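You operate a simulated robot arm through the tools that you are given. There is no shell and no other tool. Be economical: measure what you need, move in short steps, check, and stop when the job is done.

Carry out the task below with a simulated robot arm. There is one attempt and no reset: what you move stays moved.

## Task
Open the upper grey drawer, put the black tub in the inside of the upper grey drawer, then shut the drawer. Turn the gain dial to 2. Open the upper door of the cream cupboard, take the pink box on the top of the roll bench and put it away on the top shelf of the cream cupboard, then shut the door. Take the yellow socket cap and leave it on the far end of the green bench. Take the blue bottle and put it on the cable coil on a card core. Put the clamp with the blue knob on top of the orange sensor box. Any order will do. Set down upright: pink box, yellow socket cap, blue bottle.

It is judged by the outcome, as a careful person would: the job done as asked, and still so three seconds after it is handed in. It fails if anything else is knocked over, pushed out of place, dropped, spilled or broken. A push-on lid holds only when it is set on centred and level and pressed home; a screw cap is set on level and turned clockwise until tight.

## Robot
A 6-joint arm with a two-finger parallel gripper on a trunk, on a base that drives. Base frame: it is fixed to the floor where the robot stands at the start and does not move with it; the origin is under the middle of the robot, x ahead of it, y to its left, z up. Readings come in mm, degrees, newtons and seconds.
With the tool pointing down near the work surface it reaches from about 100 to 580 mm from the robot's upright axis, wherever it stands. Its first joint turns from -115.0 to 115.0 degrees. Places, roughly: black tub (8x8x8 cm) [-1200, -500, 300]; blue bottle (7x7x17 cm) [-2000, -5700, 800]; cable coil on a card core (8x8x3 cm) [-1800, -5600, 800]; clamp with the blue knob (5x5x4 cm) [-2100, 1900, 900]; far end of the green bench [-1700, -6000, 700]; gain dial [-1400, -600, 900]; inside of the upper grey drawer [600, 300, 600]; orange sensor box [-2500, 2000, 1000]; pink box (13x7x8 cm) [500, -4000, 900]; top shelf of the cream cupboard [-7500, -2900, 1300]; upper door of the cream cupboard [-7300, -3000, 1400]; upper grey drawer [600, 200, 700]; yellow socket cap (4x4x5 cm) [-2000, -4900, 1000]. Payload 3.43 kg.
Tool frame: the origin (TCP) lies between the finger pads and is the grasp point; the fingertips stand 34 mm ahead of it; z points along the fingers, y is the line along which they close. The gripper opens to 128 mm. The fingers are 24 mm wide and 12 mm thick; the gripper's body (48 by 130 mm) begins 96 mm behind the TCP.
Orientation is that of the tool frame in the base frame, as [roll, pitch, yaw] about the fixed x, y, z axes, in that order (R = Rz(yaw) Ry(pitch) Rx(roll)). With the fingers straight down and closing along the base's y, the tool's x points along the base's -x, its y along +y and its z along -z.

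## Interface
- The arm moves only by the tool arm_command. Its argument "deltas" is text: rows parted by semicolons, each of 7 numbers parted by spaces: the shift along the base's x, y, z in mm, then the turn, a rotation vector about the base's x, y, z in degrees, then the finger opening in mm, from 0 to 128. In form: x y z wx wy wz grip; .... A call has 1 to 8 rows; each row shifts and turns the commanded pose from where the row before left it. A row lasts 0.2 s, in which the tool goes at most 50 mm and 8.6 degrees; a call with a longer step from one row to the next is refused whole, and so is a gripper value outside its range. Where a pose cannot be reached the arm comes as near as it can. A force on the tool above 40 N (or 10 N above the force at the start of the call, whichever is more), or a blocked arm, ends the call early, and 0.2 s more pass. The fingers move at their own pace (about 108 mm/s each) and stop on an object; they squeeze with about 23 N. The grip force told is the motor's: it shows also when the fingers shut on nothing. Time passes only in rows, and 0.2 s behind the last, so rows that do not move let the fingers close. It gives the time, the measured TCP pose, the force on the tool (base axes), the opening and the grip force at its end, in the units of the frame above (readings bear some noise), with the torque about the TCP (base axes, N m) and any sound that the robot's microphone picked up.
- Cameras (640 x 400 px; columns grow to the right, rows downward): "scene" is now at [-38.2, 156.5, 1365.8]; the picture's right is [-0.62, -0.79, -0.00], its down [-0.73, 0.57, -0.38] and it looks along [0.30, -0.24, -0.92] (base axes); focal length 214 px, centre (320, 200). "wrist" rides on the gripper at [76, -11, -160] in the tool frame; the picture's right is [0.15, 0.99, 0.00], its down [-0.88, 0.13, -0.46] and it looks along [-0.45, 0.07, 0.89] (tool axes); focal length 234 px, centre (320, 200). There is no depth. A picture from a camera that has moved, and an enlarged one, comes with that camera's place and axes in the base frame and with its lens.
- snapshot(camera): a new picture of that camera. It takes no simulated time.
- slide_trunk(by): slides the trunk up (or, below 0, down) by that many mm; the arm and the scene camera ride with it, the base frame stays. It gives what a move gives, with no picture.
- drive_base(legs): drives the robot by 1 to 6 legs, each [ahead, turn to the left] in mm and degrees, along the robot's own axes; the way and the turn of a leg run together, so that a leg with both is an arc; at most 1500 mm and 180 degrees a leg. The arm and the cameras ride along, it lands a little off, and it stops where it bumps. It gives what a move gives.
- pan_tilt(pan, tilt): turns the head with the scene camera to pan (to the left, within 103 degrees either way) and tilt (down, from -29 to 69), counted from straight ahead of the robot. It gives what a move gives.
- enlarge(camera, box): a new picture of the part [left, top, right, bottom] of that camera's present view, enlarged. It takes no simulated time.
- close_job(): hands the job in; it is judged then, once.

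Go step by step. Nothing tells you exact positions but the pictures and the camera data: compare them with the known pose of the tool, close in by small moves and look again before you grip or let go. The budget is 217 turns and 202 pictures, counting those below and the enlarged ones. Unless the task says otherwise, let go and move clear before handing in.

The tools are called after "Request:" by a JSON object that holds its "api" and its "payload". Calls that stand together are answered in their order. arm_command: Moves the arm, as the interface text tells. Its arguments: {"type":"object","properties":{"deltas":{"type":"string"}},"required":["deltas"]} The other tools are called the same way: slide_trunk (by) slides the trunk up or down; drive_base (legs) drives the base; pan_tilt (pan, tilt) turns the head that bears the scene camera; snapshot (camera) takes a picture; enlarge (camera, box) takes an enlarged picture of a part of a camera's view; close_job () hands the job in.

At the start:

```text
time_s: 0.0
tool_pos: [-80.7, -456.6, 997.2]
ee_rot: [180.0, 0.0, -179.8]
force: [-0.3, 0.6, -0.5]
moment: [-0.02, -0.05, 0.02]
grip_width: 127.9
finger_force: 0.1
trunk travel left (down, up): [-675.0, 115.0]
robot x, y, heading: [2.4, -3.6, 0.1]
head pan, tilt: [-38.0, 67.5]
```

scene: 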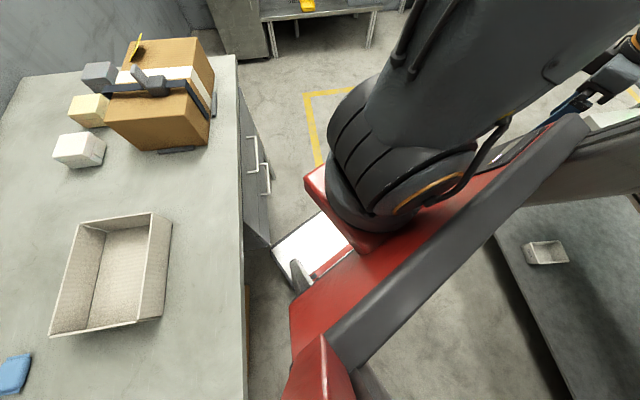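
wrist: 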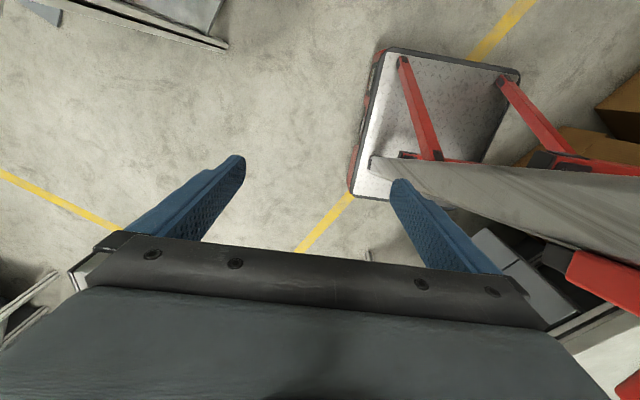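

I'm at the origin with a bench ahead-left; the drawer unit should be under it at about [600, 250, 650]. I'll look around first.

Request:
{"api": "pan_tilt", "payload": {"pan": 20, "tilt": 45}}

Request:
{"api": "snapshot", "payload": {"camera": "scene"}}

Request:
{"api": "pan_tilt", "payload": {"pan": -100, "tilt": 25}}

Request:
{"api": "snapshot", "payload": {"camera": "scene"}}

Request:
{"api": "pan_tilt", "payload": {"pan": 100, "tilt": 25}}

Request:
{"api": "snapshot", "payload": {"camera": "scene"}}

```text
time_s: 1.3
tool_pos: [-80.4, -456.0, 995.7]
ee_rot: [179.9, -0.1, -179.8]
force: [0.4, -0.4, 0.2]
moment: [0.01, 0.01, 0.02]
grip_width: 127.8
finger_force: 0.0
trunk travel left (down, up): [-675.0, 115.0]
robot x, y, heading: [-2.7, -2.9, 0.0]
head pan, tilt: [20.0, 45.0]
```

```text
199 pictures are left
camera scene: at [-7.1, 219.6, 1393.4], right [0.34, -0.94, 0.0], down [-0.66, -0.24, -0.71], along [0.66, 0.24, -0.71], focal length 214 px, centre (320, 200)
```

scene: 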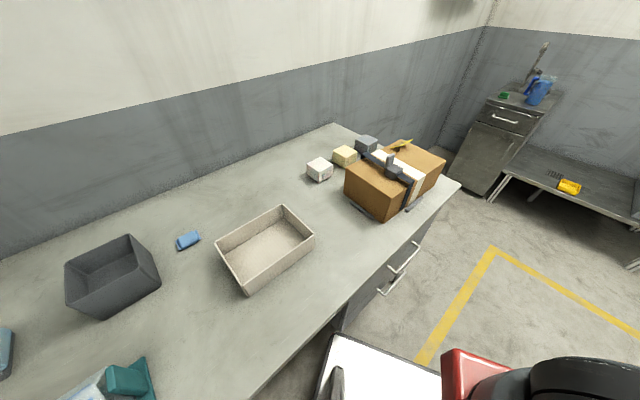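

```text
time_s: 3.3
tool_pos: [-80.5, -455.6, 995.0]
ee_rot: [180.0, -0.1, -179.8]
force: [-0.7, -0.9, -0.3]
moment: [-0.01, 0.02, -0.01]
grip_width: 128.0
finger_force: 0.0
trunk travel left (down, up): [-675.0, 115.0]
robot x, y, heading: [0.1, -0.5, -0.3]
head pan, tilt: [-100.0, 25.0]
```

```text
198 pictures are left
camera scene: at [-99.5, 101.1, 1424.0], right [-0.98, 0.17, 0.0], down [0.07, 0.42, -0.91], along [-0.16, -0.89, -0.42], focal length 214 px, centre (320, 200)
```

scene: 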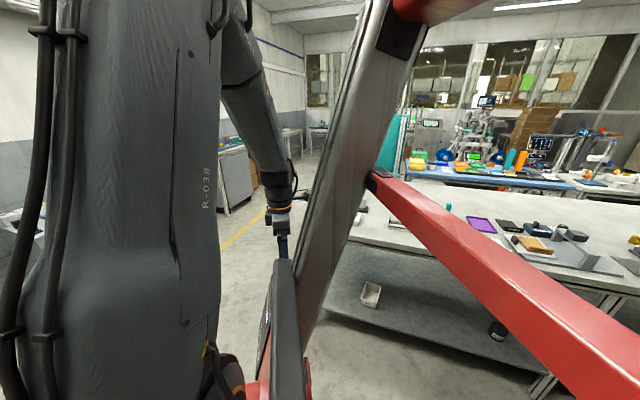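

```text
time_s: 6.2
tool_pos: [-80.6, -455.5, 996.3]
ee_rot: [-179.9, 0.0, -179.8]
force: [-0.1, -0.6, -0.2]
moment: [0.03, -0.01, 0.01]
grip_width: 128.1
finger_force: 0.1
trunk travel left (down, up): [-675.0, 115.0]
robot x, y, heading: [-2.3, -2.2, -0.2]
head pan, tilt: [100.0, 25.0]
```

```text
197 pictures are left
camera scene: at [-99.5, 282.6, 1424.0], right [0.98, 0.17, 0.0], down [0.07, -0.42, -0.91], along [-0.16, 0.89, -0.42], focal length 214 px, centre (320, 200)
```

scene: 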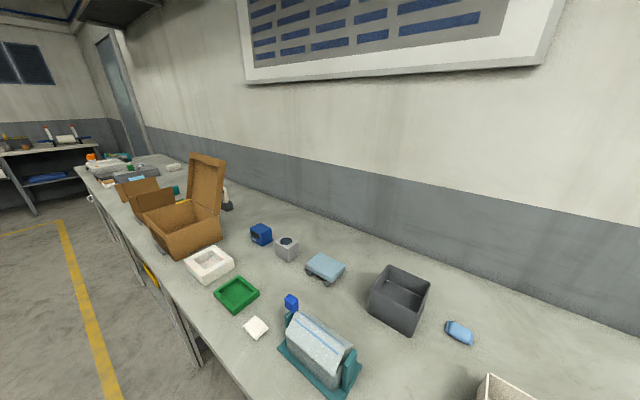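

The bench edge runs at about -29° and the drawers face (-0.49, -0.87). I need a better look at my own base and the drawer front.

Request:
{"api": "pan_tilt", "payload": {"pan": 0, "tilt": 69}}

Request:
{"api": "snapshot", "payload": {"camera": "scene"}}

Request:
{"api": "pan_tilt", "payload": {"pan": -100, "tilt": 60}}

Request:
{"api": "snapshot", "payload": {"camera": "scene"}}

Request:
{"api": "pan_tilt", "payload": {"pan": -20, "tilt": 35}}

Request:
{"api": "snapshot", "payload": {"camera": "scene"}}

```text
time_s: 8.0
tool_pos: [-80.8, -456.8, 996.3]
ee_rot: [180.0, 0.0, -179.7]
force: [0.3, 0.2, -0.1]
moment: [-0.01, 0.0, 0.04]
grip_width: 128.0
finger_force: 0.0
trunk travel left (down, up): [-675.0, 115.0]
robot x, y, heading: [3.5, -0.2, -0.0]
head pan, tilt: [0.0, 68.8]
```

```text
196 pictures are left
camera scene: at [-27.6, 191.9, 1364.6], right [0.0, -1.0, 0.0], down [-0.93, 0.0, -0.36], along [0.36, 0.0, -0.93], focal length 214 px, centre (320, 200)
```

scene: 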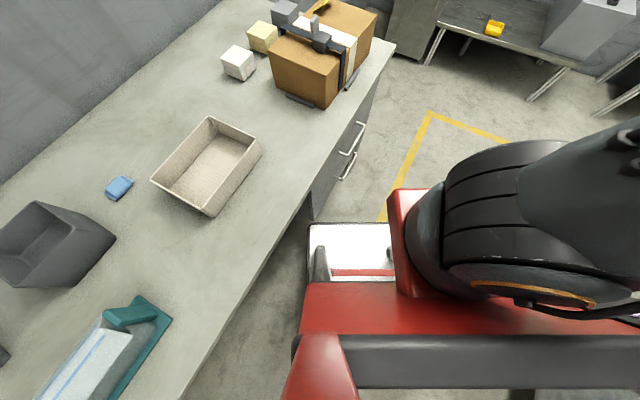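

```text
time_s: 9.7
tool_pos: [-80.5, -455.7, 997.2]
ee_rot: [180.0, -0.1, -179.9]
force: [-0.2, -0.1, 0.4]
moment: [0.01, -0.02, -0.01]
grip_width: 127.7
finger_force: 0.1
trunk travel left (down, up): [-675.0, 115.0]
robot x, y, heading: [4.6, -2.6, -0.3]
head pan, tilt: [-100.0, 60.0]
```

```text
195 pictures are left
camera scene: at [-95.1, 126.2, 1373.9], right [-0.98, 0.17, 0.0], down [0.15, 0.85, -0.5], along [-0.09, -0.49, -0.87], focal length 214 px, centre (320, 200)
```

scene: 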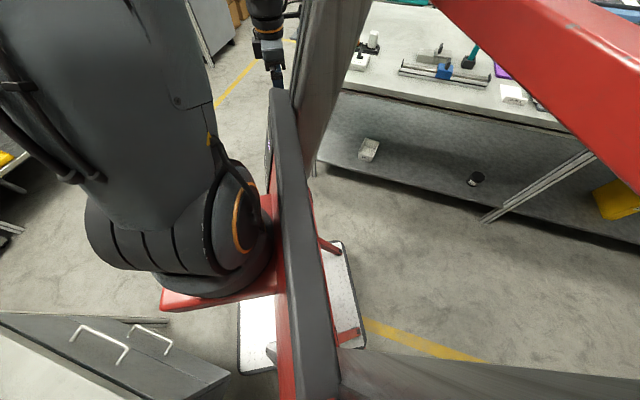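

```text
time_s: 11.2
tool_pos: [-81.0, -455.1, 995.2]
ee_rot: [-180.0, 0.0, -179.8]
force: [-0.4, 0.6, 0.6]
moment: [0.01, 0.0, 0.03]
grip_width: 128.2
finger_force: 0.1
trunk travel left (down, up): [-675.0, 115.0]
robot x, y, heading: [3.3, -2.3, 0.2]
head pan, tilt: [-20.0, 35.0]
```

```text
194 pictures are left
camera scene: at [-0.8, 161.7, 1408.2], right [-0.34, -0.94, 0.0], down [-0.54, 0.2, -0.82], along [0.77, -0.28, -0.57], focal length 214 px, centre (320, 200)
```

scene: 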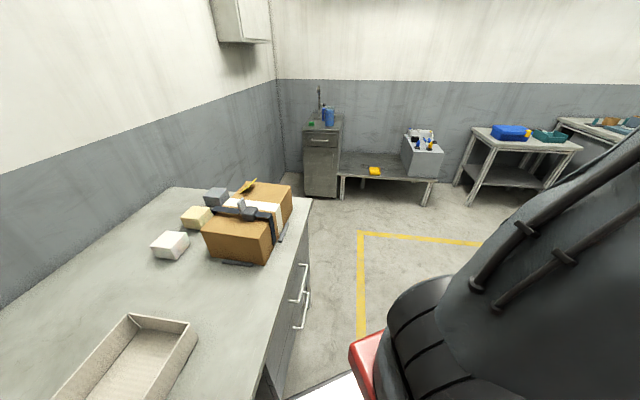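

The drawer handle is at about (485, 70, 680). The aisle is about 970 mm wide, so I'll back off, sidestep and face the drawers at heading 61°.

Request:
{"api": "slide_trunk", "payload": {"by": 100}}

Request:
{"api": "drive_base", "payload": {"legs": [[-300, 0], [0, -42.5], [666, 0], [0, 103.5]]}}

Request:
{"api": "pan_tilt", "payload": {"pan": 0, "tilt": 45}}

Request:
{"api": "snapshot", "payload": {"camera": "scene"}}

```text
time_s: 12.6
tool_pos: [-80.7, -455.9, 1096.4]
ee_rot: [180.0, 0.1, -179.8]
force: [0.5, 1.2, -0.2]
moment: [-0.02, 0.05, -0.02]
grip_width: 128.3
finger_force: 0.1
trunk travel left (down, up): [-775.0, 15.0]
robot x, y, heading: [-0.0, -0.8, 0.1]
head pan, tilt: [-20.0, 35.0]
```

```text
time_s: 24.2
tool_pos: [546.3, -740.7, 1096.3]
ee_rot: [180.0, 0.0, -119.2]
force: [-0.5, -0.5, -0.3]
moment: [-0.02, -0.03, 0.0]
grip_width: 127.8
finger_force: 0.1
trunk travel left (down, up): [-775.0, 15.0]
robot x, y, heading: [193.5, -451.2, 60.6]
head pan, tilt: [-20.0, 35.0]
```

```text
time_s: 25.0
tool_pos: [547.7, -741.3, 1095.3]
ee_rot: [-179.9, 0.0, -119.2]
force: [0.4, -0.1, 0.4]
moment: [0.0, 0.02, 0.0]
grip_width: 128.0
finger_force: 0.1
trunk travel left (down, up): [-775.0, 15.0]
robot x, y, heading: [195.8, -448.5, 60.5]
head pan, tilt: [0.0, 45.0]
```

```text
193 pictures are left
camera scene: at [4.4, -378.6, 1493.4], right [0.87, -0.49, 0.0], down [-0.35, -0.62, -0.71], along [0.35, 0.62, -0.71], focal length 214 px, centre (320, 200)
```

scene: 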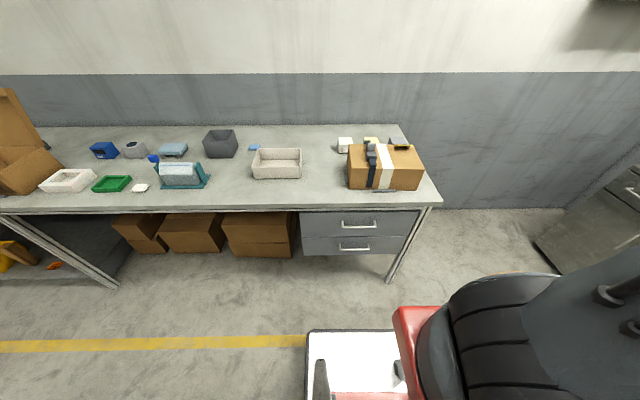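

The upper handle bar is centred at about n=293, s=361, z=718, and the robot is facing it squarely. Next I swing the arm to the front while rotating the tool to horizontal with the fingers closing vertically.

Request:
{"api": "arm_command", "payload": {"deltas": "-15.3 42.4 0 6.743 1.871 -4.95 70;-15.3 42.4 0 6.743 1.871 -4.95 70;-15.3 42.4 0 6.743 1.871 -4.95 70;-15.3 42.4 0 6.743 1.871 -4.95 70;-15.3 42.4 0 6.743 1.871 -4.95 70;-15.3 42.4 0 6.743 1.871 -4.95 70;-15.3 42.4 0 6.743 1.871 -4.95 70"}}

Request:
{"api": "arm_command", "payload": {"deltas": "-15.3 42.4 0 6.743 1.871 -4.95 70;-15.3 42.4 0 6.743 1.871 -4.95 70;-15.3 42.4 0 6.743 1.871 -4.95 70;-15.3 42.4 0 6.743 1.871 -4.95 70;-15.3 42.4 0 6.743 1.871 -4.95 70;-15.3 42.4 0 6.743 1.871 -4.95 70;-15.3 42.4 0 6.743 1.871 -4.95 70;0 0 0 0 0 0 70"}}

Request:
{"api": "snapshot", "payload": {"camera": "scene"}}

```text
time_s: 26.6
tool_pos: [451.6, -452.3, 1096.6]
ee_rot: [134.9, 19.6, -164.4]
force: [-0.1, -0.5, -0.2]
moment: [0.0, -0.04, -0.01]
grip_width: 70.2
finger_force: 0.0
out of reach, approached as far as the arm can: row 7
trunk travel left (down, up): [-775.0, 15.0]
robot x, y, heading: [193.0, -447.7, 60.1]
head pan, tilt: [0.0, 45.0]
```

```text
time_s: 28.4
tool_pos: [515.2, -256.7, 1013.8]
ee_rot: [89.9, 0.2, 150.6]
force: [-1.1, -0.5, 0.5]
moment: [0.02, -0.02, 0.0]
grip_width: 70.0
finger_force: 0.0
out of reach, approached as far as the arm can: row 1, 2, 3, 4, 5, 6, 7
trunk travel left (down, up): [-775.0, 15.0]
robot x, y, heading: [191.3, -443.1, 60.7]
head pan, tilt: [0.0, 45.0]
```

```text
192 pictures are left
camera scene: at [4.3, -378.5, 1493.4], right [0.87, -0.49, 0.0], down [-0.35, -0.62, -0.71], along [0.35, 0.62, -0.71], focal length 214 px, centre (320, 200)
```

scene: 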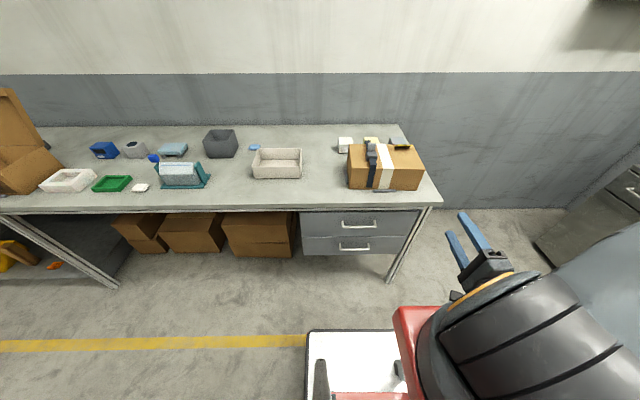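

Orientation is right, but it couldn't reach that close in. I'll lower the trunk and move the tool forward-left to line up with the handle.

Request:
{"api": "slide_trunk", "payload": {"by": -296}}

Request:
{"api": "arm_command", "payload": {"deltas": "-22.6 33.8 0 0 0 0 70;-22.6 33.8 0 0 0 0 70;-22.6 33.8 0 0 0 0 70;-22.6 33.8 0 0 0 0 70;-22.6 33.8 0 0 0 0 70;-22.6 33.8 0 0 0 0 70;0 0 0 0 0 0 70"}}

Request:
{"api": "snapshot", "payload": {"camera": "scene"}}

Request:
{"api": "snapshot", "payload": {"camera": "wrist"}}

```text
time_s: 31.4
tool_pos: [553.3, -188.4, 716.7]
ee_rot: [89.9, 0.3, 150.6]
force: [-0.4, -0.2, -0.1]
moment: [0.0, 0.0, 0.01]
grip_width: 70.2
finger_force: 0.0
trunk travel left (down, up): [-479.0, 311.0]
robot x, y, heading: [188.3, -446.4, 60.9]
head pan, tilt: [0.0, 45.0]
```

```text
time_s: 33.0
tool_pos: [541.0, -14.0, 716.1]
ee_rot: [90.4, 0.3, 150.9]
force: [0.3, 0.5, -1.3]
moment: [0.0, 0.01, 0.01]
grip_width: 70.1
finger_force: 0.1
out of reach, approached as far as the arm can: row 1, 2, 3, 4, 5, 6
trunk travel left (down, up): [-479.0, 311.0]
robot x, y, heading: [188.5, -443.2, 60.4]
head pan, tilt: [0.0, 45.0]
```

```text
191 pictures are left
camera scene: at [44.8, -306.8, 1197.4], right [0.87, -0.49, 0.0], down [-0.35, -0.62, -0.71], along [0.35, 0.62, -0.71], focal length 214 px, centre (320, 200)
```

scene: 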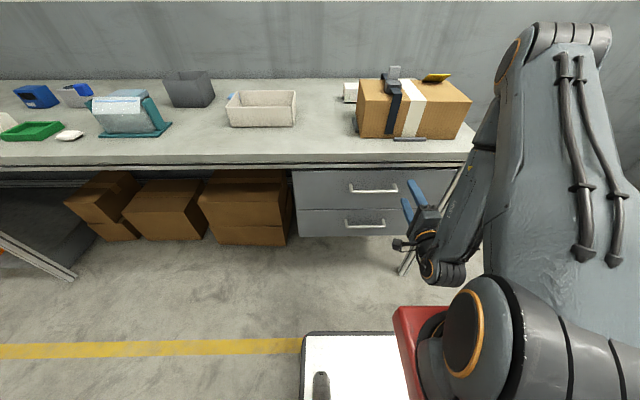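

```text
190 pictures are left
camera wrist: at [398.8, -117.1, 705.1], right [-0.13, 0.08, 0.99], down [0.55, -0.82, 0.14], along [0.83, 0.56, 0.06], focal length 234 px, centre (320, 200)
```

wrist: 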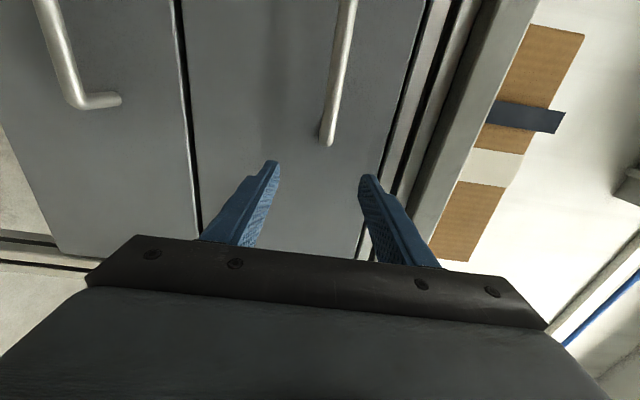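

The arm is folded too tightly here: the base stands too close. I'll back a little, turn to view the space behind, and decide how far I can retreat.

Request:
{"api": "drive_base", "payload": {"legs": [[-80, 0], [0, -60]]}}

Request:
{"api": "pan_tilt", "payload": {"pan": -95, "tilt": 40}}

Request:
{"api": "snapshot", "payload": {"camera": "scene"}}

```text
time_s: 36.7
tool_pos: [701.2, -600.4, 715.7]
ee_rot: [90.3, 0.4, 91.4]
force: [0.8, -0.1, -0.2]
moment: [-0.01, 0.05, 0.04]
grip_width: 69.9
finger_force: 0.2
trunk travel left (down, up): [-479.0, 311.0]
robot x, y, heading: [150.3, -517.4, 0.9]
head pan, tilt: [0.0, 45.0]
```

```text
time_s: 38.4
tool_pos: [700.6, -600.8, 714.9]
ee_rot: [90.4, 0.4, 91.4]
force: [-0.7, 0.4, -0.4]
moment: [-0.05, -0.03, -0.02]
grip_width: 70.0
finger_force: 0.1
trunk travel left (down, up): [-479.0, 311.0]
robot x, y, heading: [150.5, -513.9, 1.1]
head pan, tilt: [-95.0, 40.0]
```

```text
189 pictures are left
camera scene: at [112.1, -409.5, 1204.6], right [-1.0, 0.07, 0.0], down [0.04, 0.64, -0.77], along [-0.05, -0.76, -0.64], focal length 214 px, centre (320, 200)
```

scene: 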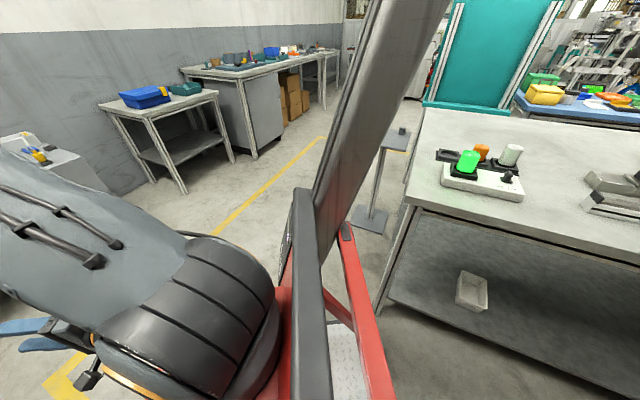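

The rear bench ends at s≈280, so standing further right lets me back up freely. I'll reposition to about (338, -621) at heading 62°, with the handle ahead-left of me.

Request:
{"api": "drive_base", "payload": {"legs": [[0, -30.5], [216, 0], [0, 91.5]]}}

Request:
{"api": "pan_tilt", "payload": {"pan": 0, "tilt": 35}}

Request:
{"api": "snapshot", "payload": {"camera": "scene"}}

```text
time_s: 45.4
tool_pos: [690.9, -192.6, 715.3]
ee_rot: [90.4, 0.4, 151.1]
force: [0.2, 0.2, 0.1]
moment: [0.01, 0.02, -0.01]
grip_width: 69.9
finger_force: 0.1
trunk travel left (down, up): [-479.0, 311.0]
robot x, y, heading: [341.5, -625.1, 60.6]
head pan, tilt: [-95.0, 40.0]
```

```text
time_s: 47.1
tool_pos: [690.1, -191.7, 716.0]
ee_rot: [90.4, 0.3, 151.1]
force: [0.4, 0.4, 0.4]
moment: [0.0, 0.02, -0.03]
grip_width: 70.1
finger_force: 0.1
trunk travel left (down, up): [-479.0, 311.0]
robot x, y, heading: [338.0, -622.4, 60.5]
head pan, tilt: [0.0, 35.0]
```

```text
188 pictures are left
camera scene: at [197.2, -479.5, 1212.2], right [0.87, -0.49, 0.0], down [-0.28, -0.5, -0.82], along [0.4, 0.71, -0.57], focal length 214 px, centre (320, 200)
```

scene: 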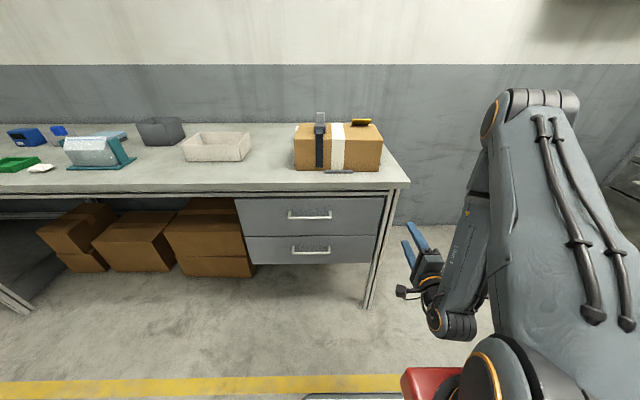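

The handle centre is confirmed at about (460, 72, 713). I'll slide the tool left to face it.

Request:
{"api": "arm_command", "payload": {"deltas": "-39.4 26 -0.4 0 0 0 70;-39.4 26 -0.4 0 0 0 70;-39.4 26 -0.4 0 0 0 70;-39.4 26 -0.4 0 0 0 70;-39.4 26 -0.4 0 0 0 70;-39.4 26 -0.4 0 0 0 70;-39.4 26 -0.4 0 0 0 70;0 0 0 0 0 0 70"}}

Request:
{"api": "snapshot", "payload": {"camera": "scene"}}

Request:
{"api": "snapshot", "payload": {"camera": "wrist"}}

```text
time_s: 48.9
tool_pos: [665.7, -154.5, 723.4]
ee_rot: [90.5, 0.3, 151.3]
force: [-0.3, 0.1, 0.4]
moment: [0.03, 0.01, 0.03]
grip_width: 70.2
finger_force: 0.0
out of reach, approached as far as the arm can: row 1, 2, 3, 4, 5, 6, 7
trunk travel left (down, up): [-479.0, 311.0]
robot x, y, heading: [341.8, -627.7, 60.3]
head pan, tilt: [0.0, 35.0]
```

```text
187 pictures are left
camera scene: at [197.2, -479.5, 1212.2], right [0.87, -0.49, 0.0], down [-0.28, -0.5, -0.82], along [0.4, 0.71, -0.57], focal length 214 px, centre (320, 200)
```

scene: 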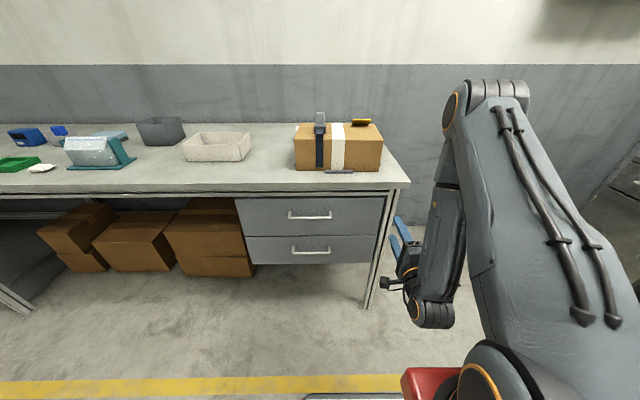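

```text
186 pictures are left
camera wrist: at [523.8, -258.7, 712.3], right [-0.13, 0.08, 0.99], down [0.55, -0.82, 0.14], along [0.82, 0.57, 0.06], focal length 234 px, centre (320, 200)
```

wrist: 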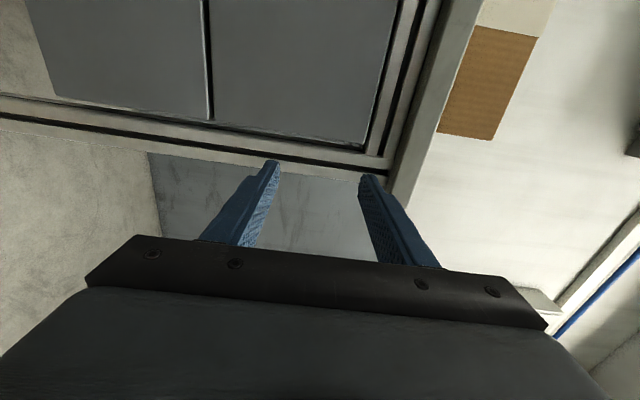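

It barely moved left, so this looks like a wrist limit in this roll orientation. I'll roll the tool 180° about its own axis to the mirrored orientation and retry.

Request:
{"api": "arm_command", "payload": {"deltas": "0 0 0 -4.157 -7.5 0 70;0 0 0 -4.157 -7.5 0 70;0 0 0 -4.157 -7.5 0 70;0 0 0 -4.157 -7.5 0 70;0 0 0 -4.157 -7.5 0 70;0 0 0 -4.157 -7.5 0 70;0 0 0 -4.157 -7.5 0 70"}}

Request:
{"api": "arm_command", "payload": {"deltas": "0 0 0 -4.157 -7.5 0 70;0 0 0 -4.157 -7.5 0 70;0 0 0 -4.157 -7.5 0 70;0 0 0 -4.157 -7.5 0 70;0 0 0 -4.157 -7.5 0 70;0 0 0 -4.157 -7.5 0 70;0 0 0 -4.157 -7.5 0 70"}}

Request:
{"api": "arm_command", "payload": {"deltas": "0 0 0 -4.157 -7.5 0 70;0 0 0 -4.157 -7.5 0 70;0 0 0 -4.157 -7.5 0 70;0 0 0 -4.157 -7.5 0 70;0 0 0 -4.157 -7.5 0 70;0 0 0 -4.157 -7.5 0 70;0 0 0 -4.157 -7.5 0 70"}}

Request:
{"api": "arm_command", "payload": {"deltas": "-39.4 26 -1.5 0 0 0 70;-39.4 26 -1.5 0 0 0 70;-39.4 26 -1.5 0 0 0 70;-39.4 26 -1.5 0 0 0 70;0 0 0 0 0 0 70"}}

Request:
{"api": "snapshot", "payload": {"camera": "scene"}}

```text
time_s: 50.5
tool_pos: [668.4, -156.3, 721.3]
ee_rot: [91.0, 60.5, 151.9]
force: [0.1, -0.2, 0.3]
moment: [0.01, 0.01, -0.01]
grip_width: 69.9
finger_force: 0.0
out of reach, approached as far as the arm can: row 5
trunk travel left (down, up): [-479.0, 311.0]
robot x, y, heading: [339.0, -626.7, 60.5]
head pan, tilt: [0.0, 35.0]
```

```text
time_s: 52.1
tool_pos: [677.3, -152.3, 726.8]
ee_rot: [91.2, 75.8, 152.0]
force: [-0.2, 0.7, -0.5]
moment: [0.0, -0.01, -0.02]
grip_width: 70.0
finger_force: 0.0
out of reach, approached as far as the arm can: row 2, 3, 4, 5, 6, 7
trunk travel left (down, up): [-479.0, 311.0]
robot x, y, heading: [340.5, -627.3, 60.4]
head pan, tilt: [0.0, 35.0]
```

```text
time_s: 53.7
tool_pos: [676.3, -150.9, 725.4]
ee_rot: [91.2, 75.7, 152.0]
force: [0.9, 0.0, -0.1]
moment: [0.01, -0.02, 0.0]
grip_width: 69.7
finger_force: 0.1
out of reach, approached as far as the arm can: row 1, 2, 3, 4, 5, 6, 7
trunk travel left (down, up): [-479.0, 311.0]
robot x, y, heading: [338.6, -625.2, 60.5]
head pan, tilt: [0.0, 35.0]
```

```text
time_s: 54.9
tool_pos: [663.6, -151.7, 724.6]
ee_rot: [91.5, 75.3, 153.3]
force: [-0.7, -0.6, 0.1]
moment: [-0.02, 0.0, -0.03]
grip_width: 70.1
finger_force: 0.0
out of reach, approached as far as the arm can: row 1, 2, 3, 4
trunk travel left (down, up): [-479.0, 311.0]
robot x, y, heading: [339.3, -628.7, 60.7]
head pan, tilt: [0.0, 35.0]
```

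```text
185 pictures are left
camera scene: at [197.2, -479.5, 1212.2], right [0.87, -0.49, 0.0], down [-0.28, -0.5, -0.82], along [0.4, 0.71, -0.57], focal length 214 px, centre (320, 200)
```

scene: 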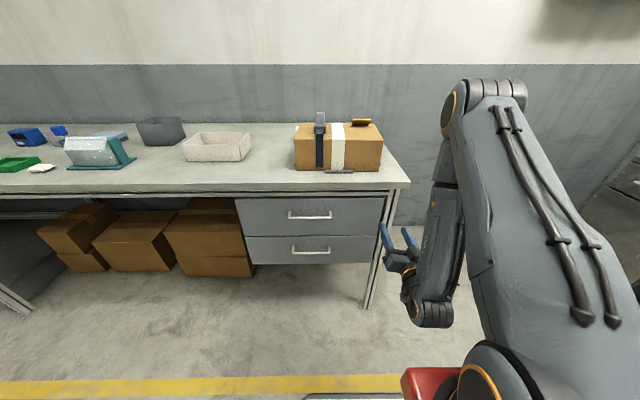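

Rolling stopped at a joint limit, and the leftward block looks like the elbow being fully folded. I'll raise the trunk so the arm works more extended downward, and restore the previous roll.

Request:
{"api": "slide_trunk", "payload": {"by": 200}}

Request:
{"api": "arm_command", "payload": {"deltas": "0 0 -24 4.05 7.3 0 70;0 0 -24 4.05 7.3 0 70;0 0 -24 4.05 7.3 0 70;0 0 -24 4.05 7.3 0 70;0 0 -24 4.05 7.3 0 70;0 0 -24 4.05 7.3 0 70;0 0 -24 4.05 7.3 0 70;0 0 -24 4.05 7.3 0 70"}}

Request:
{"api": "arm_command", "payload": {"deltas": "-39.4 26 -2 4.05 7.3 0 70;-39.4 26 -2 0 0 0 70;-39.4 26 -2 0 0 0 70;-39.4 26 -2 0 0 0 70;-39.4 26 -2 0 0 0 70;-39.4 26 -2 0 0 0 70;0 0 0 0 0 0 70"}}

Request:
{"api": "snapshot", "payload": {"camera": "scene"}}

```text
time_s: 57.1
tool_pos: [635.4, -200.5, 923.7]
ee_rot: [91.4, 75.3, 153.3]
force: [0.1, -0.9, 0.9]
moment: [0.0, 0.01, 0.01]
grip_width: 70.1
finger_force: 0.1
trunk travel left (down, up): [-679.0, 111.0]
robot x, y, heading: [339.3, -628.9, 60.6]
head pan, tilt: [0.0, 35.0]
```

```text
time_s: 58.9
tool_pos: [663.2, -181.8, 738.2]
ee_rot: [89.6, 8.4, 151.8]
force: [-0.5, 0.1, 0.1]
moment: [0.0, -0.01, -0.03]
grip_width: 69.8
finger_force: 0.0
out of reach, approached as far as the arm can: row 1, 2, 3, 4, 5, 6
trunk travel left (down, up): [-679.0, 111.0]
robot x, y, heading: [341.5, -624.8, 61.0]
head pan, tilt: [0.0, 35.0]
```

```text
time_s: 60.5
tool_pos: [649.7, -168.8, 731.4]
ee_rot: [89.5, 0.1, 153.2]
force: [-0.4, 0.5, -0.7]
moment: [0.0, -0.03, 0.02]
grip_width: 69.9
finger_force: 0.0
out of reach, approached as far as the arm can: row 1, 2, 3, 4, 5, 6
trunk travel left (down, up): [-679.0, 111.0]
robot x, y, heading: [337.8, -623.6, 60.5]
head pan, tilt: [0.0, 35.0]
```

```text
184 pictures are left
camera scene: at [169.9, -528.0, 1412.2], right [0.87, -0.49, 0.0], down [-0.28, -0.5, -0.82], along [0.4, 0.71, -0.57], focal length 214 px, centre (320, 200)
```

scene: 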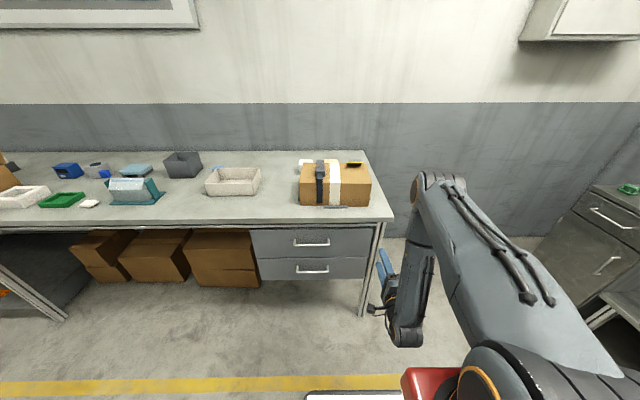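

It's not the elbow; the wrist seems flipped and sitting at a joint limit. I'll bring the tool to point down and slightly back towards the robot, then precess it around to the front so that joint unwinds.

Request:
{"api": "arm_command", "payload": {"deltas": "-7.5 -13.5 -9 -7.4 4.1 0 70;-7.5 -13.5 -9 -7.4 4.1 0 70;-7.5 -13.5 -9 -7.4 4.1 0 70;-7.5 -13.5 -9 -7.4 4.1 0 70;-7.5 -13.5 -9 -7.4 4.1 0 70;-7.5 -13.5 -9 -7.4 4.1 0 70;-7.5 -13.5 -9 -7.4 4.1 0 70"}}

Request:
{"api": "arm_command", "payload": {"deltas": "-7.5 -13.5 -9 -7.4 4.1 0 70;-7.5 -13.5 -9 -7.4 4.1 0 70;-7.5 -13.5 -9 -7.4 4.1 0 70;-7.5 -13.5 -9 -7.4 4.1 0 70;-7.5 -13.5 -9 -7.4 4.1 0 70;-7.5 -13.5 -9 -7.4 4.1 0 70;0 0 0 0 0 0 70"}}

Request:
{"api": "snapshot", "payload": {"camera": "scene"}}

```text
time_s: 62.1
tool_pos: [638.2, -298.2, 668.5]
ee_rot: [148.4, -1.1, 151.9]
force: [0.0, -0.4, 0.0]
moment: [0.03, -0.01, 0.0]
grip_width: 70.1
finger_force: 0.1
out of reach, approached as far as the arm can: row 1, 2, 3, 4, 5, 6, 7
trunk travel left (down, up): [-679.0, 111.0]
robot x, y, heading: [340.9, -625.3, 60.4]
head pan, tilt: [0.0, 35.0]
```

```text
time_s: 63.7
tool_pos: [621.7, -378.1, 623.8]
ee_rot: [-160.7, -0.6, 151.1]
force: [-0.1, -0.8, -0.4]
moment: [0.02, -0.01, -0.01]
grip_width: 70.0
finger_force: 0.1
out of reach, approached as far as the arm can: row 1, 2, 3, 4
trunk travel left (down, up): [-679.0, 111.0]
robot x, y, heading: [338.8, -625.2, 60.7]
head pan, tilt: [0.0, 35.0]
```

```text
183 pictures are left
camera scene: at [169.9, -528.1, 1412.2], right [0.87, -0.49, 0.0], down [-0.28, -0.5, -0.82], along [0.4, 0.71, -0.57], focal length 214 px, centre (320, 200)
```

scene: 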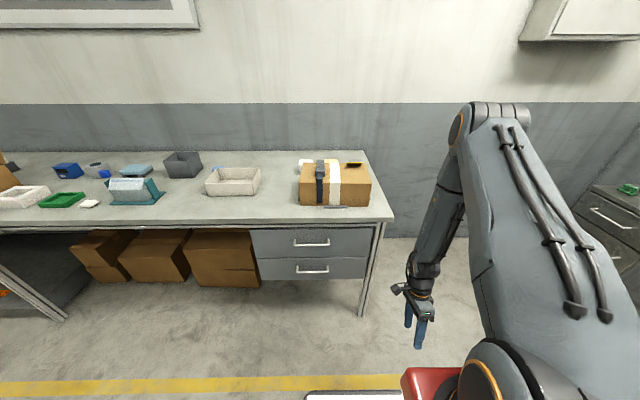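

Now the tool points down and slightly back. Precess it 180° counter-clockwise about vertical.

Request:
{"api": "arm_command", "payload": {"deltas": "0 0 0 0 0 8.57 70;0 0 0 0 0 8.57 70;0 0 0 0 0 8.57 70;0 0 0 0 0 8.57 70;0 0 0 0 0 8.57 70;0 0 0 0 0 8.57 70;0 0 0 0 0 8.57 70"}}

Request:
{"api": "arm_command", "payload": {"deltas": "0 0 0 0 0 8.57 70;0 0 0 0 0 8.57 70;0 0 0 0 0 8.57 70;0 0 0 0 0 8.57 70;0 0 0 0 0 8.57 70;0 0 0 0 0 8.57 70;0 0 0 0 0 8.57 70"}}

Request:
{"api": "arm_command", "payload": {"deltas": "0 0 0 0 0 8.57 70;0 0 0 0 0 8.57 70;0 0 0 0 0 8.57 70;0 0 0 0 0 8.57 70;0 0 0 0 0 8.57 70;0 0 0 0 0 8.57 70;0 0 0 0 0 8.57 70"}}

Request:
{"api": "snapshot", "payload": {"camera": "scene"}}

```text
time_s: 65.3
tool_pos: [623.5, -377.1, 623.8]
ee_rot: [-160.8, -0.5, -149.0]
force: [0.6, 0.0, 0.2]
moment: [-0.01, -0.02, 0.0]
grip_width: 70.2
finger_force: 0.1
trunk travel left (down, up): [-679.0, 111.0]
robot x, y, heading: [339.9, -628.1, 60.4]
head pan, tilt: [0.0, 35.0]
```

```text
time_s: 66.9
tool_pos: [624.2, -377.5, 623.7]
ee_rot: [-160.7, -0.5, -88.9]
force: [-0.6, -0.7, -0.4]
moment: [-0.05, 0.02, 0.0]
grip_width: 70.1
finger_force: 0.0
trunk travel left (down, up): [-679.0, 111.0]
robot x, y, heading: [338.3, -626.1, 60.4]
head pan, tilt: [0.0, 35.0]
```

```text
time_s: 68.5
tool_pos: [622.6, -377.8, 623.2]
ee_rot: [-160.8, -0.6, -29.0]
force: [0.0, 0.4, 0.8]
moment: [-0.01, 0.01, 0.01]
grip_width: 69.6
finger_force: 0.2
trunk travel left (down, up): [-679.0, 111.0]
robot x, y, heading: [338.4, -625.8, 60.7]
head pan, tilt: [0.0, 35.0]
```

```text
182 pictures are left
camera scene: at [169.8, -527.8, 1412.2], right [0.87, -0.49, 0.0], down [-0.28, -0.5, -0.82], along [0.4, 0.71, -0.57], focal length 214 px, centre (320, 200)
```

scene: 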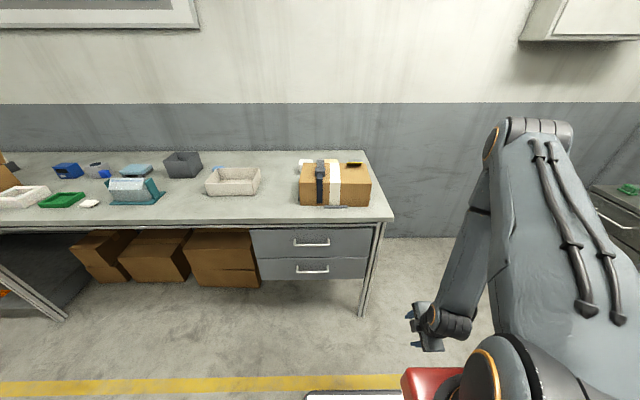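

The precession worked without hitting a limit. Now pitch up to horizontal while moving in front of the handle.

Request:
{"api": "arm_command", "payload": {"deltas": "-20.4 37.4 9 6.13 -3.4 0 70;-20.4 37.4 9 6.13 -3.4 0 70;-20.4 37.4 9 6.13 -3.4 0 70;-20.4 37.4 9 6.13 -3.4 0 70;-20.4 37.4 9 6.13 -3.4 0 70"}}

Request:
{"api": "arm_command", "payload": {"deltas": "-20.4 37.4 9 6.13 -3.4 0 70;-20.4 37.4 9 6.13 -3.4 0 70;-20.4 37.4 9 6.13 -3.4 0 70;-20.4 37.4 9 6.13 -3.4 0 70;-20.4 37.4 9 6.13 -3.4 0 70;0 0 0 0 0 0 70"}}

Request:
{"api": "snapshot", "payload": {"camera": "scene"}}

Request:
{"api": "snapshot", "payload": {"camera": "wrist"}}

```text
time_s: 69.7
tool_pos: [520.1, -187.5, 667.3]
ee_rot: [-125.7, -0.6, -29.4]
force: [0.4, 0.5, 0.9]
moment: [-0.03, 0.02, 0.04]
grip_width: 70.0
finger_force: 0.0
trunk travel left (down, up): [-679.0, 111.0]
robot x, y, heading: [340.5, -624.4, 60.8]
head pan, tilt: [0.0, 35.0]
```

```text
time_s: 71.1
tool_pos: [419.7, -1.0, 713.5]
ee_rot: [-90.7, -0.2, -29.6]
force: [0.5, 0.1, -0.1]
moment: [0.01, 0.0, -0.02]
grip_width: 70.1
finger_force: 0.0
trunk travel left (down, up): [-679.0, 111.0]
robot x, y, heading: [338.4, -630.4, 60.7]
head pan, tilt: [0.0, 35.0]
```

```text
181 pictures are left
camera scene: at [169.8, -528.0, 1412.2], right [0.87, -0.49, 0.0], down [-0.28, -0.5, -0.82], along [0.4, 0.71, -0.57], focal length 214 px, centre (320, 200)
```

scene: 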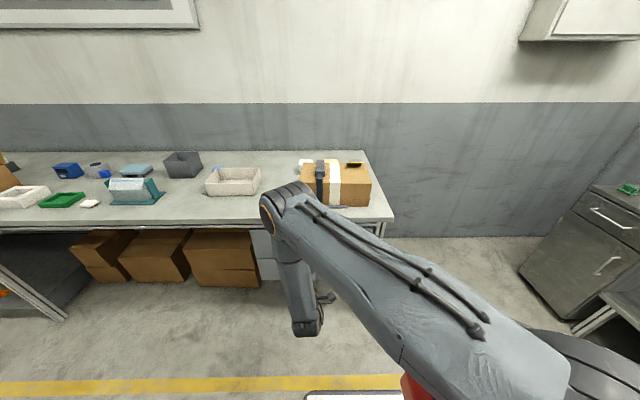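

```text
180 pictures are left
camera wrist: at [407.7, -176.7, 726.3], right [0.13, -0.08, -0.99], down [-0.99, 0.04, -0.13], along [0.05, 1.0, -0.08], focal length 234 px, centre (320, 200)
```

wrist: 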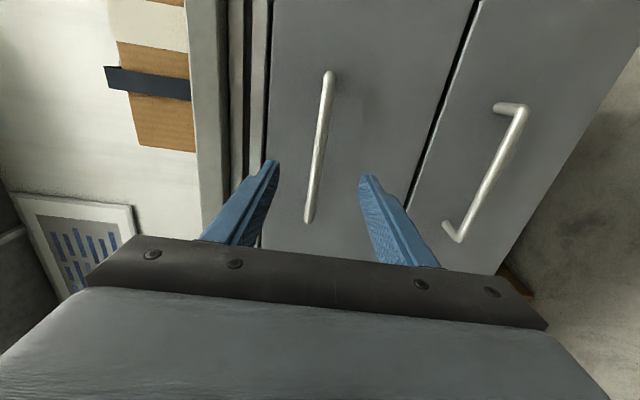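

The handle sits right between the fingers. Advance about 75 mm and close.

Request:
{"api": "arm_command", "payload": {"deltas": "14 21 0.5 0 0 0 70;14 21 0.5 0 0 0 70;15 20 0.5 0 0 0 70;0 0 0 0 0 0 70"}}

Request:
{"api": "snapshot", "payload": {"camera": "wrist"}}

```text
time_s: 72.1
tool_pos: [464.0, 59.9, 713.8]
ee_rot: [-90.8, -0.2, -29.5]
force: [-0.7, 1.0, 0.5]
moment: [-0.02, -0.01, -0.03]
grip_width: 70.1
finger_force: 0.2
trunk travel left (down, up): [-679.0, 111.0]
robot x, y, heading: [337.6, -623.8, 60.7]
head pan, tilt: [0.0, 35.0]
```

```text
179 pictures are left
camera wrist: at [451.2, -115.5, 727.4], right [0.12, -0.09, -0.99], down [-0.99, 0.04, -0.13], along [0.05, 1.0, -0.08], focal length 234 px, centre (320, 200)
```

wrist: 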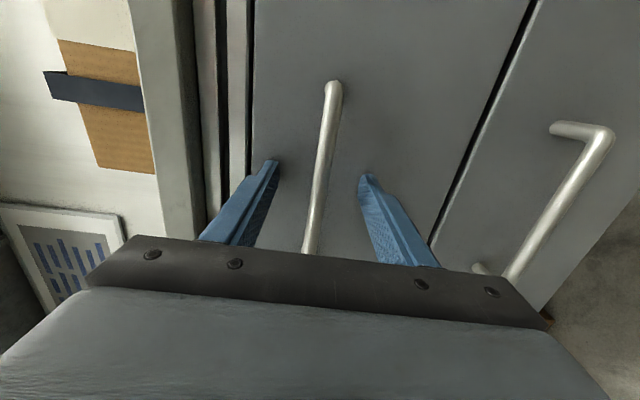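

Close on the bar.

Request:
{"api": "arm_command", "payload": {"deltas": "0 0 0 0 0 0 20;0 0 0 0 0 0 0;0 0 0 0 0 0 0;0 0 0 0 0 0 0"}}

Request:
{"api": "snapshot", "payload": {"camera": "wrist"}}

```text
time_s: 73.1
tool_pos: [462.6, 60.3, 714.6]
ee_rot: [-90.6, -0.3, -29.6]
force: [0.2, -1.7, 11.1]
moment: [0.14, 0.26, -0.16]
grip_width: 11.5
finger_force: 44.8
trunk travel left (down, up): [-679.0, 111.0]
robot x, y, heading: [339.2, -627.5, 60.5]
head pan, tilt: [0.0, 35.0]
```

```text
178 pictures are left
camera wrist: at [451.3, -115.5, 728.0], right [0.12, -0.08, -0.99], down [-0.99, 0.04, -0.13], along [0.05, 1.0, -0.08], focal length 234 px, centre (320, 200)
```

wrist: 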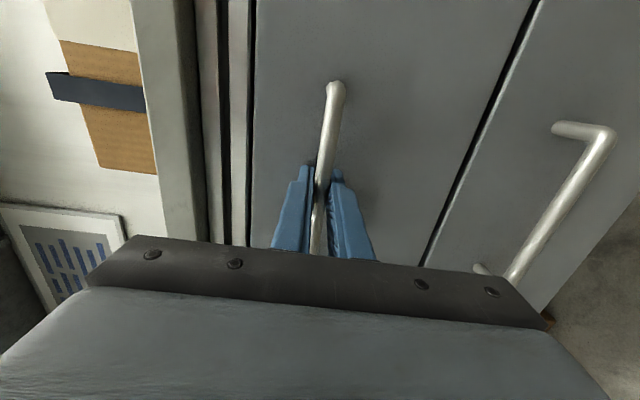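

I've gripped the bar (11.5 mm). Now pull the drawer straight out with the arm.

Request:
{"api": "arm_command", "payload": {"deltas": "-12.2 -21.8 1 0 0 0 0;-17.1 -30.6 0 0 0 0 0;-17.1 -30.6 0 0 0 0 0;-17.1 -30.6 0 0 0 0 0;-17.1 -30.6 0 0 0 0 0;-17.1 -30.6 0 0 0 0 0;-17.1 -30.6 0 0 0 0 0;-17.1 -30.6 0 0 0 0 0"}}

Request:
{"api": "snapshot", "payload": {"camera": "scene"}}

```text
time_s: 74.8
tool_pos: [347.8, -150.7, 713.7]
ee_rot: [-91.0, -0.4, -30.1]
force: [7.1, -1.0, 0.3]
moment: [0.33, 0.49, 1.43]
grip_width: 11.8
finger_force: 45.2
trunk travel left (down, up): [-679.0, 111.0]
robot x, y, heading: [337.9, -623.0, 60.7]
head pan, tilt: [0.0, 35.0]
stopped in row 8: the force on the tool passed its limit at 42 N (the readings are from after the stop); the commanded pose is now the measured one
```

```text
177 pictures are left
camera scene: at [170.6, -527.4, 1412.2], right [0.87, -0.49, 0.0], down [-0.28, -0.5, -0.82], along [0.4, 0.71, -0.57], focal length 214 px, centre (320, 200)
```

scene: 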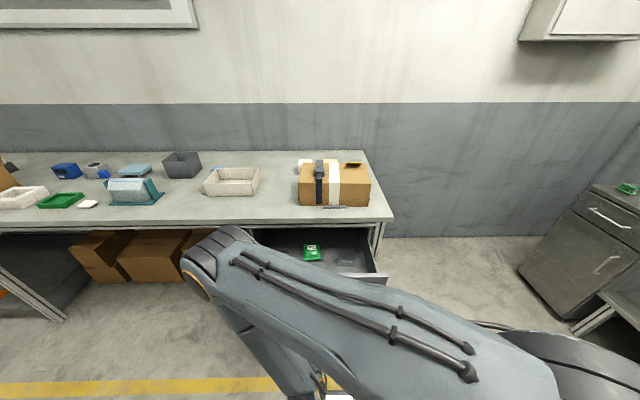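

The drawer is open about 240 mm, at its stop. I'll release, back the base off, and tuck the arm into a neutral front pose for driving.

Request:
{"api": "arm_command", "payload": {"deltas": "0 0 0 0 0 0 40;0 0 0 0 0 0 70;0 0 0 0 0 0 70"}}

Request:
{"api": "drive_base", "payload": {"legs": [[-200, 0]]}}

Request:
{"api": "arm_command", "payload": {"deltas": "17.4 -9.5 22 3.93 7.2 0 70;17.4 -9.5 22 3.93 7.2 0 70;17.4 -9.5 22 3.93 7.2 0 70;17.4 -9.5 22 3.93 7.2 0 70;17.4 -9.5 22 3.93 7.2 0 70;17.4 -9.5 22 3.93 7.2 0 70"}}

Request:
{"api": "arm_command", "payload": {"deltas": "17.4 -9.5 22 3.93 7.2 0 70;17.4 -9.5 22 3.93 7.2 0 70;17.4 -9.5 22 3.93 7.2 0 70;17.4 -9.5 22 3.93 7.2 0 70;17.4 -9.5 22 3.93 7.2 0 70"}}

Request:
{"api": "snapshot", "payload": {"camera": "scene"}}

```text
time_s: 75.6
tool_pos: [347.1, -150.5, 715.2]
ee_rot: [-91.0, -0.5, -29.9]
force: [0.2, 0.4, 0.0]
moment: [0.01, 0.01, -0.01]
grip_width: 69.9
finger_force: 0.0
trunk travel left (down, up): [-679.0, 111.0]
robot x, y, heading: [341.4, -624.8, 60.5]
head pan, tilt: [0.0, 35.0]
```

```text
time_s: 77.2
tool_pos: [248.5, -326.6, 715.7]
ee_rot: [-91.0, -0.6, -29.9]
force: [0.1, -0.5, -0.4]
moment: [0.0, 0.02, 0.02]
grip_width: 70.0
finger_force: 0.2
trunk travel left (down, up): [-679.0, 111.0]
robot x, y, heading: [241.0, -799.4, 60.5]
head pan, tilt: [0.0, 35.0]
```

```text
time_s: 78.6
tool_pos: [327.3, -375.4, 848.3]
ee_rot: [-92.9, 48.9, -31.3]
force: [-0.8, -0.1, 0.2]
moment: [0.04, 0.01, -0.03]
grip_width: 70.0
finger_force: 0.1
out of reach, approached as far as the arm can: row 5, 6
trunk travel left (down, up): [-679.0, 111.0]
robot x, y, heading: [243.9, -803.6, 60.4]
head pan, tilt: [0.0, 35.0]
```

```text
time_s: 79.8
tool_pos: [352.3, -344.1, 918.8]
ee_rot: [-174.6, 88.7, -112.4]
force: [-0.8, -0.4, -0.5]
moment: [-0.01, -0.01, -0.02]
grip_width: 69.8
finger_force: 0.0
out of reach, approached as far as the arm can: row 1, 2, 3, 4, 5
trunk travel left (down, up): [-679.0, 111.0]
robot x, y, heading: [240.9, -801.0, 60.8]
head pan, tilt: [0.0, 35.0]
```

```text
176 pictures are left
camera scene: at [70.5, -702.8, 1412.1], right [0.87, -0.49, 0.0], down [-0.28, -0.5, -0.82], along [0.4, 0.71, -0.57], focal length 214 px, centre (320, 200)
```

scene: 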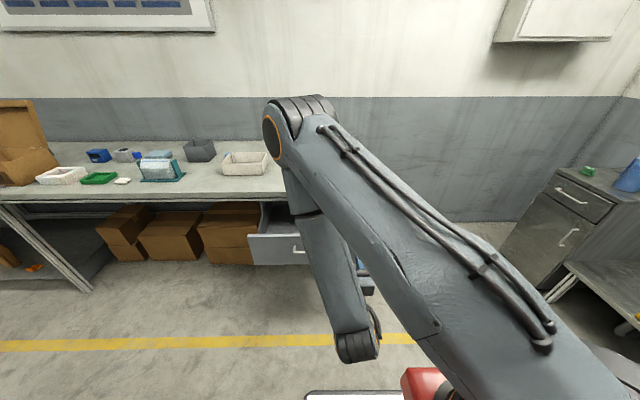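

The arm is now bulky with the elbow far out, so I'll pitch the tool down to make a compact driving pose.

Request:
{"api": "arm_command", "payload": {"deltas": "5.6 -13.6 3 -7.2 3.93 0 100;5.6 -13.6 3 -7.2 3.93 0 100;5.6 -13.6 3 -7.2 3.93 0 100;5.6 -13.6 3 -7.2 3.93 0 100;5.6 -13.6 3 -7.2 3.93 0 100;5.6 -13.6 3 -7.2 3.93 0 100"}}

Request:
{"api": "arm_command", "payload": {"deltas": "5.6 -13.6 3 -7.2 3.93 0 100;5.6 -13.6 3 -7.2 3.93 0 100;5.6 -13.6 3 -7.2 3.93 0 100;5.6 -13.6 3 -7.2 3.93 0 100;5.6 -13.6 3 -7.2 3.93 0 100"}}

Request:
{"api": "snapshot", "payload": {"camera": "scene"}}

```text
time_s: 81.2
tool_pos: [386.4, -336.5, 863.8]
ee_rot: [179.2, 39.4, -118.3]
force: [-0.2, -0.3, 0.3]
moment: [-0.03, -0.05, 0.02]
grip_width: 100.2
finger_force: 0.0
out of reach, approached as far as the arm can: row 1, 2, 3, 4, 5
trunk travel left (down, up): [-679.0, 111.0]
robot x, y, heading: [238.7, -799.5, 60.6]
head pan, tilt: [0.0, 35.0]
```

```text
time_s: 82.4
tool_pos: [413.8, -404.7, 879.6]
ee_rot: [179.0, -1.6, -118.4]
force: [0.2, 0.6, -0.1]
moment: [0.0, -0.04, 0.03]
grip_width: 100.1
finger_force: 0.1
trunk travel left (down, up): [-679.0, 111.0]
robot x, y, heading: [238.4, -801.5, 60.3]
head pan, tilt: [0.0, 35.0]
```

```text
175 pictures are left
camera scene: at [70.7, -703.0, 1412.2], right [0.87, -0.49, 0.0], down [-0.28, -0.5, -0.82], along [0.4, 0.71, -0.57], focal length 214 px, centre (320, 200)
```

scene: 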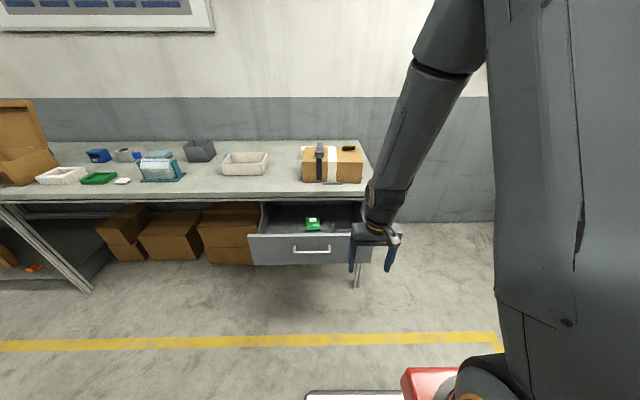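

Good neutral pose. I'll retract and raise the tool, then drive down the aisle to face the shelf with the black tub.

Request:
{"api": "arm_command", "payload": {"deltas": "-12.6 -22.7 40 0 0 0 100;-12.6 -22.7 40 0 0 0 100;-12.6 -22.7 40 0 0 0 100;-12.6 -22.7 40 0 0 0 100;-12.6 -22.7 40 0 0 0 100"}}

Request:
{"api": "drive_base", "payload": {"legs": [[250, 0], [0, 90.8], [1373, 0], [0, 90]]}}

Request:
{"api": "pan_tilt", "payload": {"pan": -10, "tilt": 50}}

Request:
{"api": "snapshot", "payload": {"camera": "scene"}}

```text
time_s: 83.6
tool_pos: [352.0, -517.2, 1078.0]
ee_rot: [179.0, -1.6, -118.4]
force: [0.3, 0.2, -0.5]
moment: [-0.07, 0.05, 0.0]
grip_width: 99.7
finger_force: 0.0
trunk travel left (down, up): [-679.0, 111.0]
robot x, y, heading: [238.1, -801.0, 60.5]
head pan, tilt: [0.0, 35.0]
```

```text
time_s: 99.6
tool_pos: [-922.0, -203.8, 1079.0]
ee_rot: [179.0, -1.5, 64.6]
force: [0.4, -0.7, -0.2]
moment: [-0.02, 0.01, -0.04]
grip_width: 100.1
finger_force: 0.1
trunk travel left (down, up): [-679.0, 111.0]
robot x, y, heading: [-826.2, 85.9, -116.7]
head pan, tilt: [0.0, 35.0]
```

```text
time_s: 100.4
tool_pos: [-921.4, -204.2, 1079.5]
ee_rot: [179.0, -1.6, 64.6]
force: [0.2, 0.1, 0.5]
moment: [-0.01, -0.03, 0.01]
grip_width: 100.0
finger_force: 0.1
trunk travel left (down, up): [-679.0, 111.0]
robot x, y, heading: [-823.5, 85.8, -116.6]
head pan, tilt: [-10.0, 50.0]
```

```text
174 pictures are left
camera scene: at [-660.3, 6.4, 1390.5], right [-0.8, 0.6, 0.0], down [0.46, 0.62, -0.64], along [-0.38, -0.52, -0.77], focal length 214 px, centre (320, 200)
```

scene: 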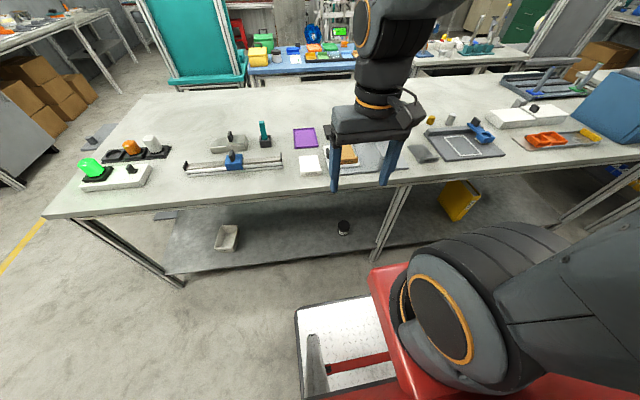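

The tub is on the lower shelf at about (-1150, -448, 340). Let me zoom in on it and the bench-top instrument behind the gripper.

Request:
{"api": "enlarge", "payload": {"camera": "scene", "box": [200, 120, 480, 295]}}

Request:
{"api": "snapshot", "payload": {"camera": "wrist"}}

```text
2.29 times, centred on (340, 208) of scene
camera zoom: at [-660.3, 6.4, 1390.5], right [-0.8, 0.6, 0.0], down [0.46, 0.62, -0.64], along [-0.38, -0.52, -0.77], focal length 490 px, centre (274, 183)
```

zoom: 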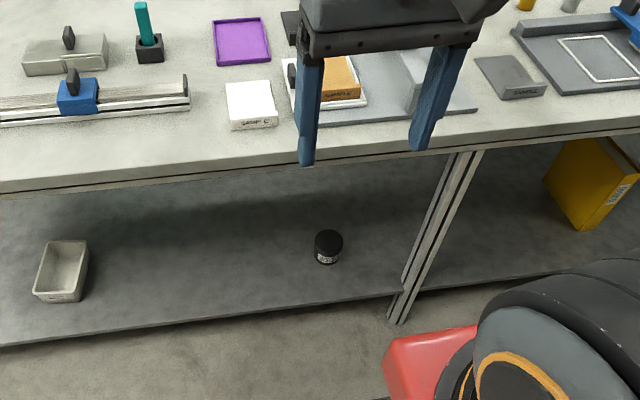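

```text
172 pictures are left
camera wrist: at [-902.8, -132.6, 1240.5], right [0.96, -0.29, 0.02], down [-0.27, -0.86, 0.43], along [-0.11, -0.42, -0.9], focal length 234 px, centre (320, 200)
```

wrist: 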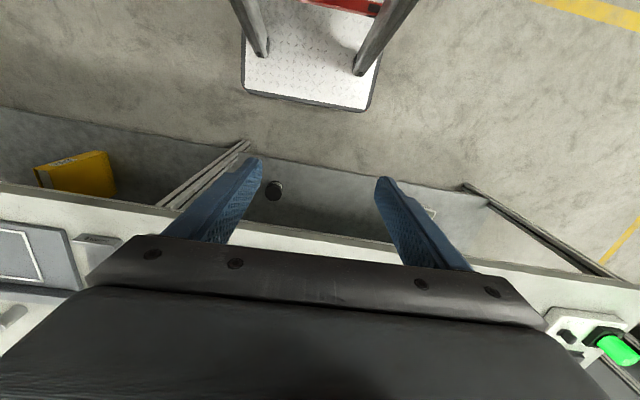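

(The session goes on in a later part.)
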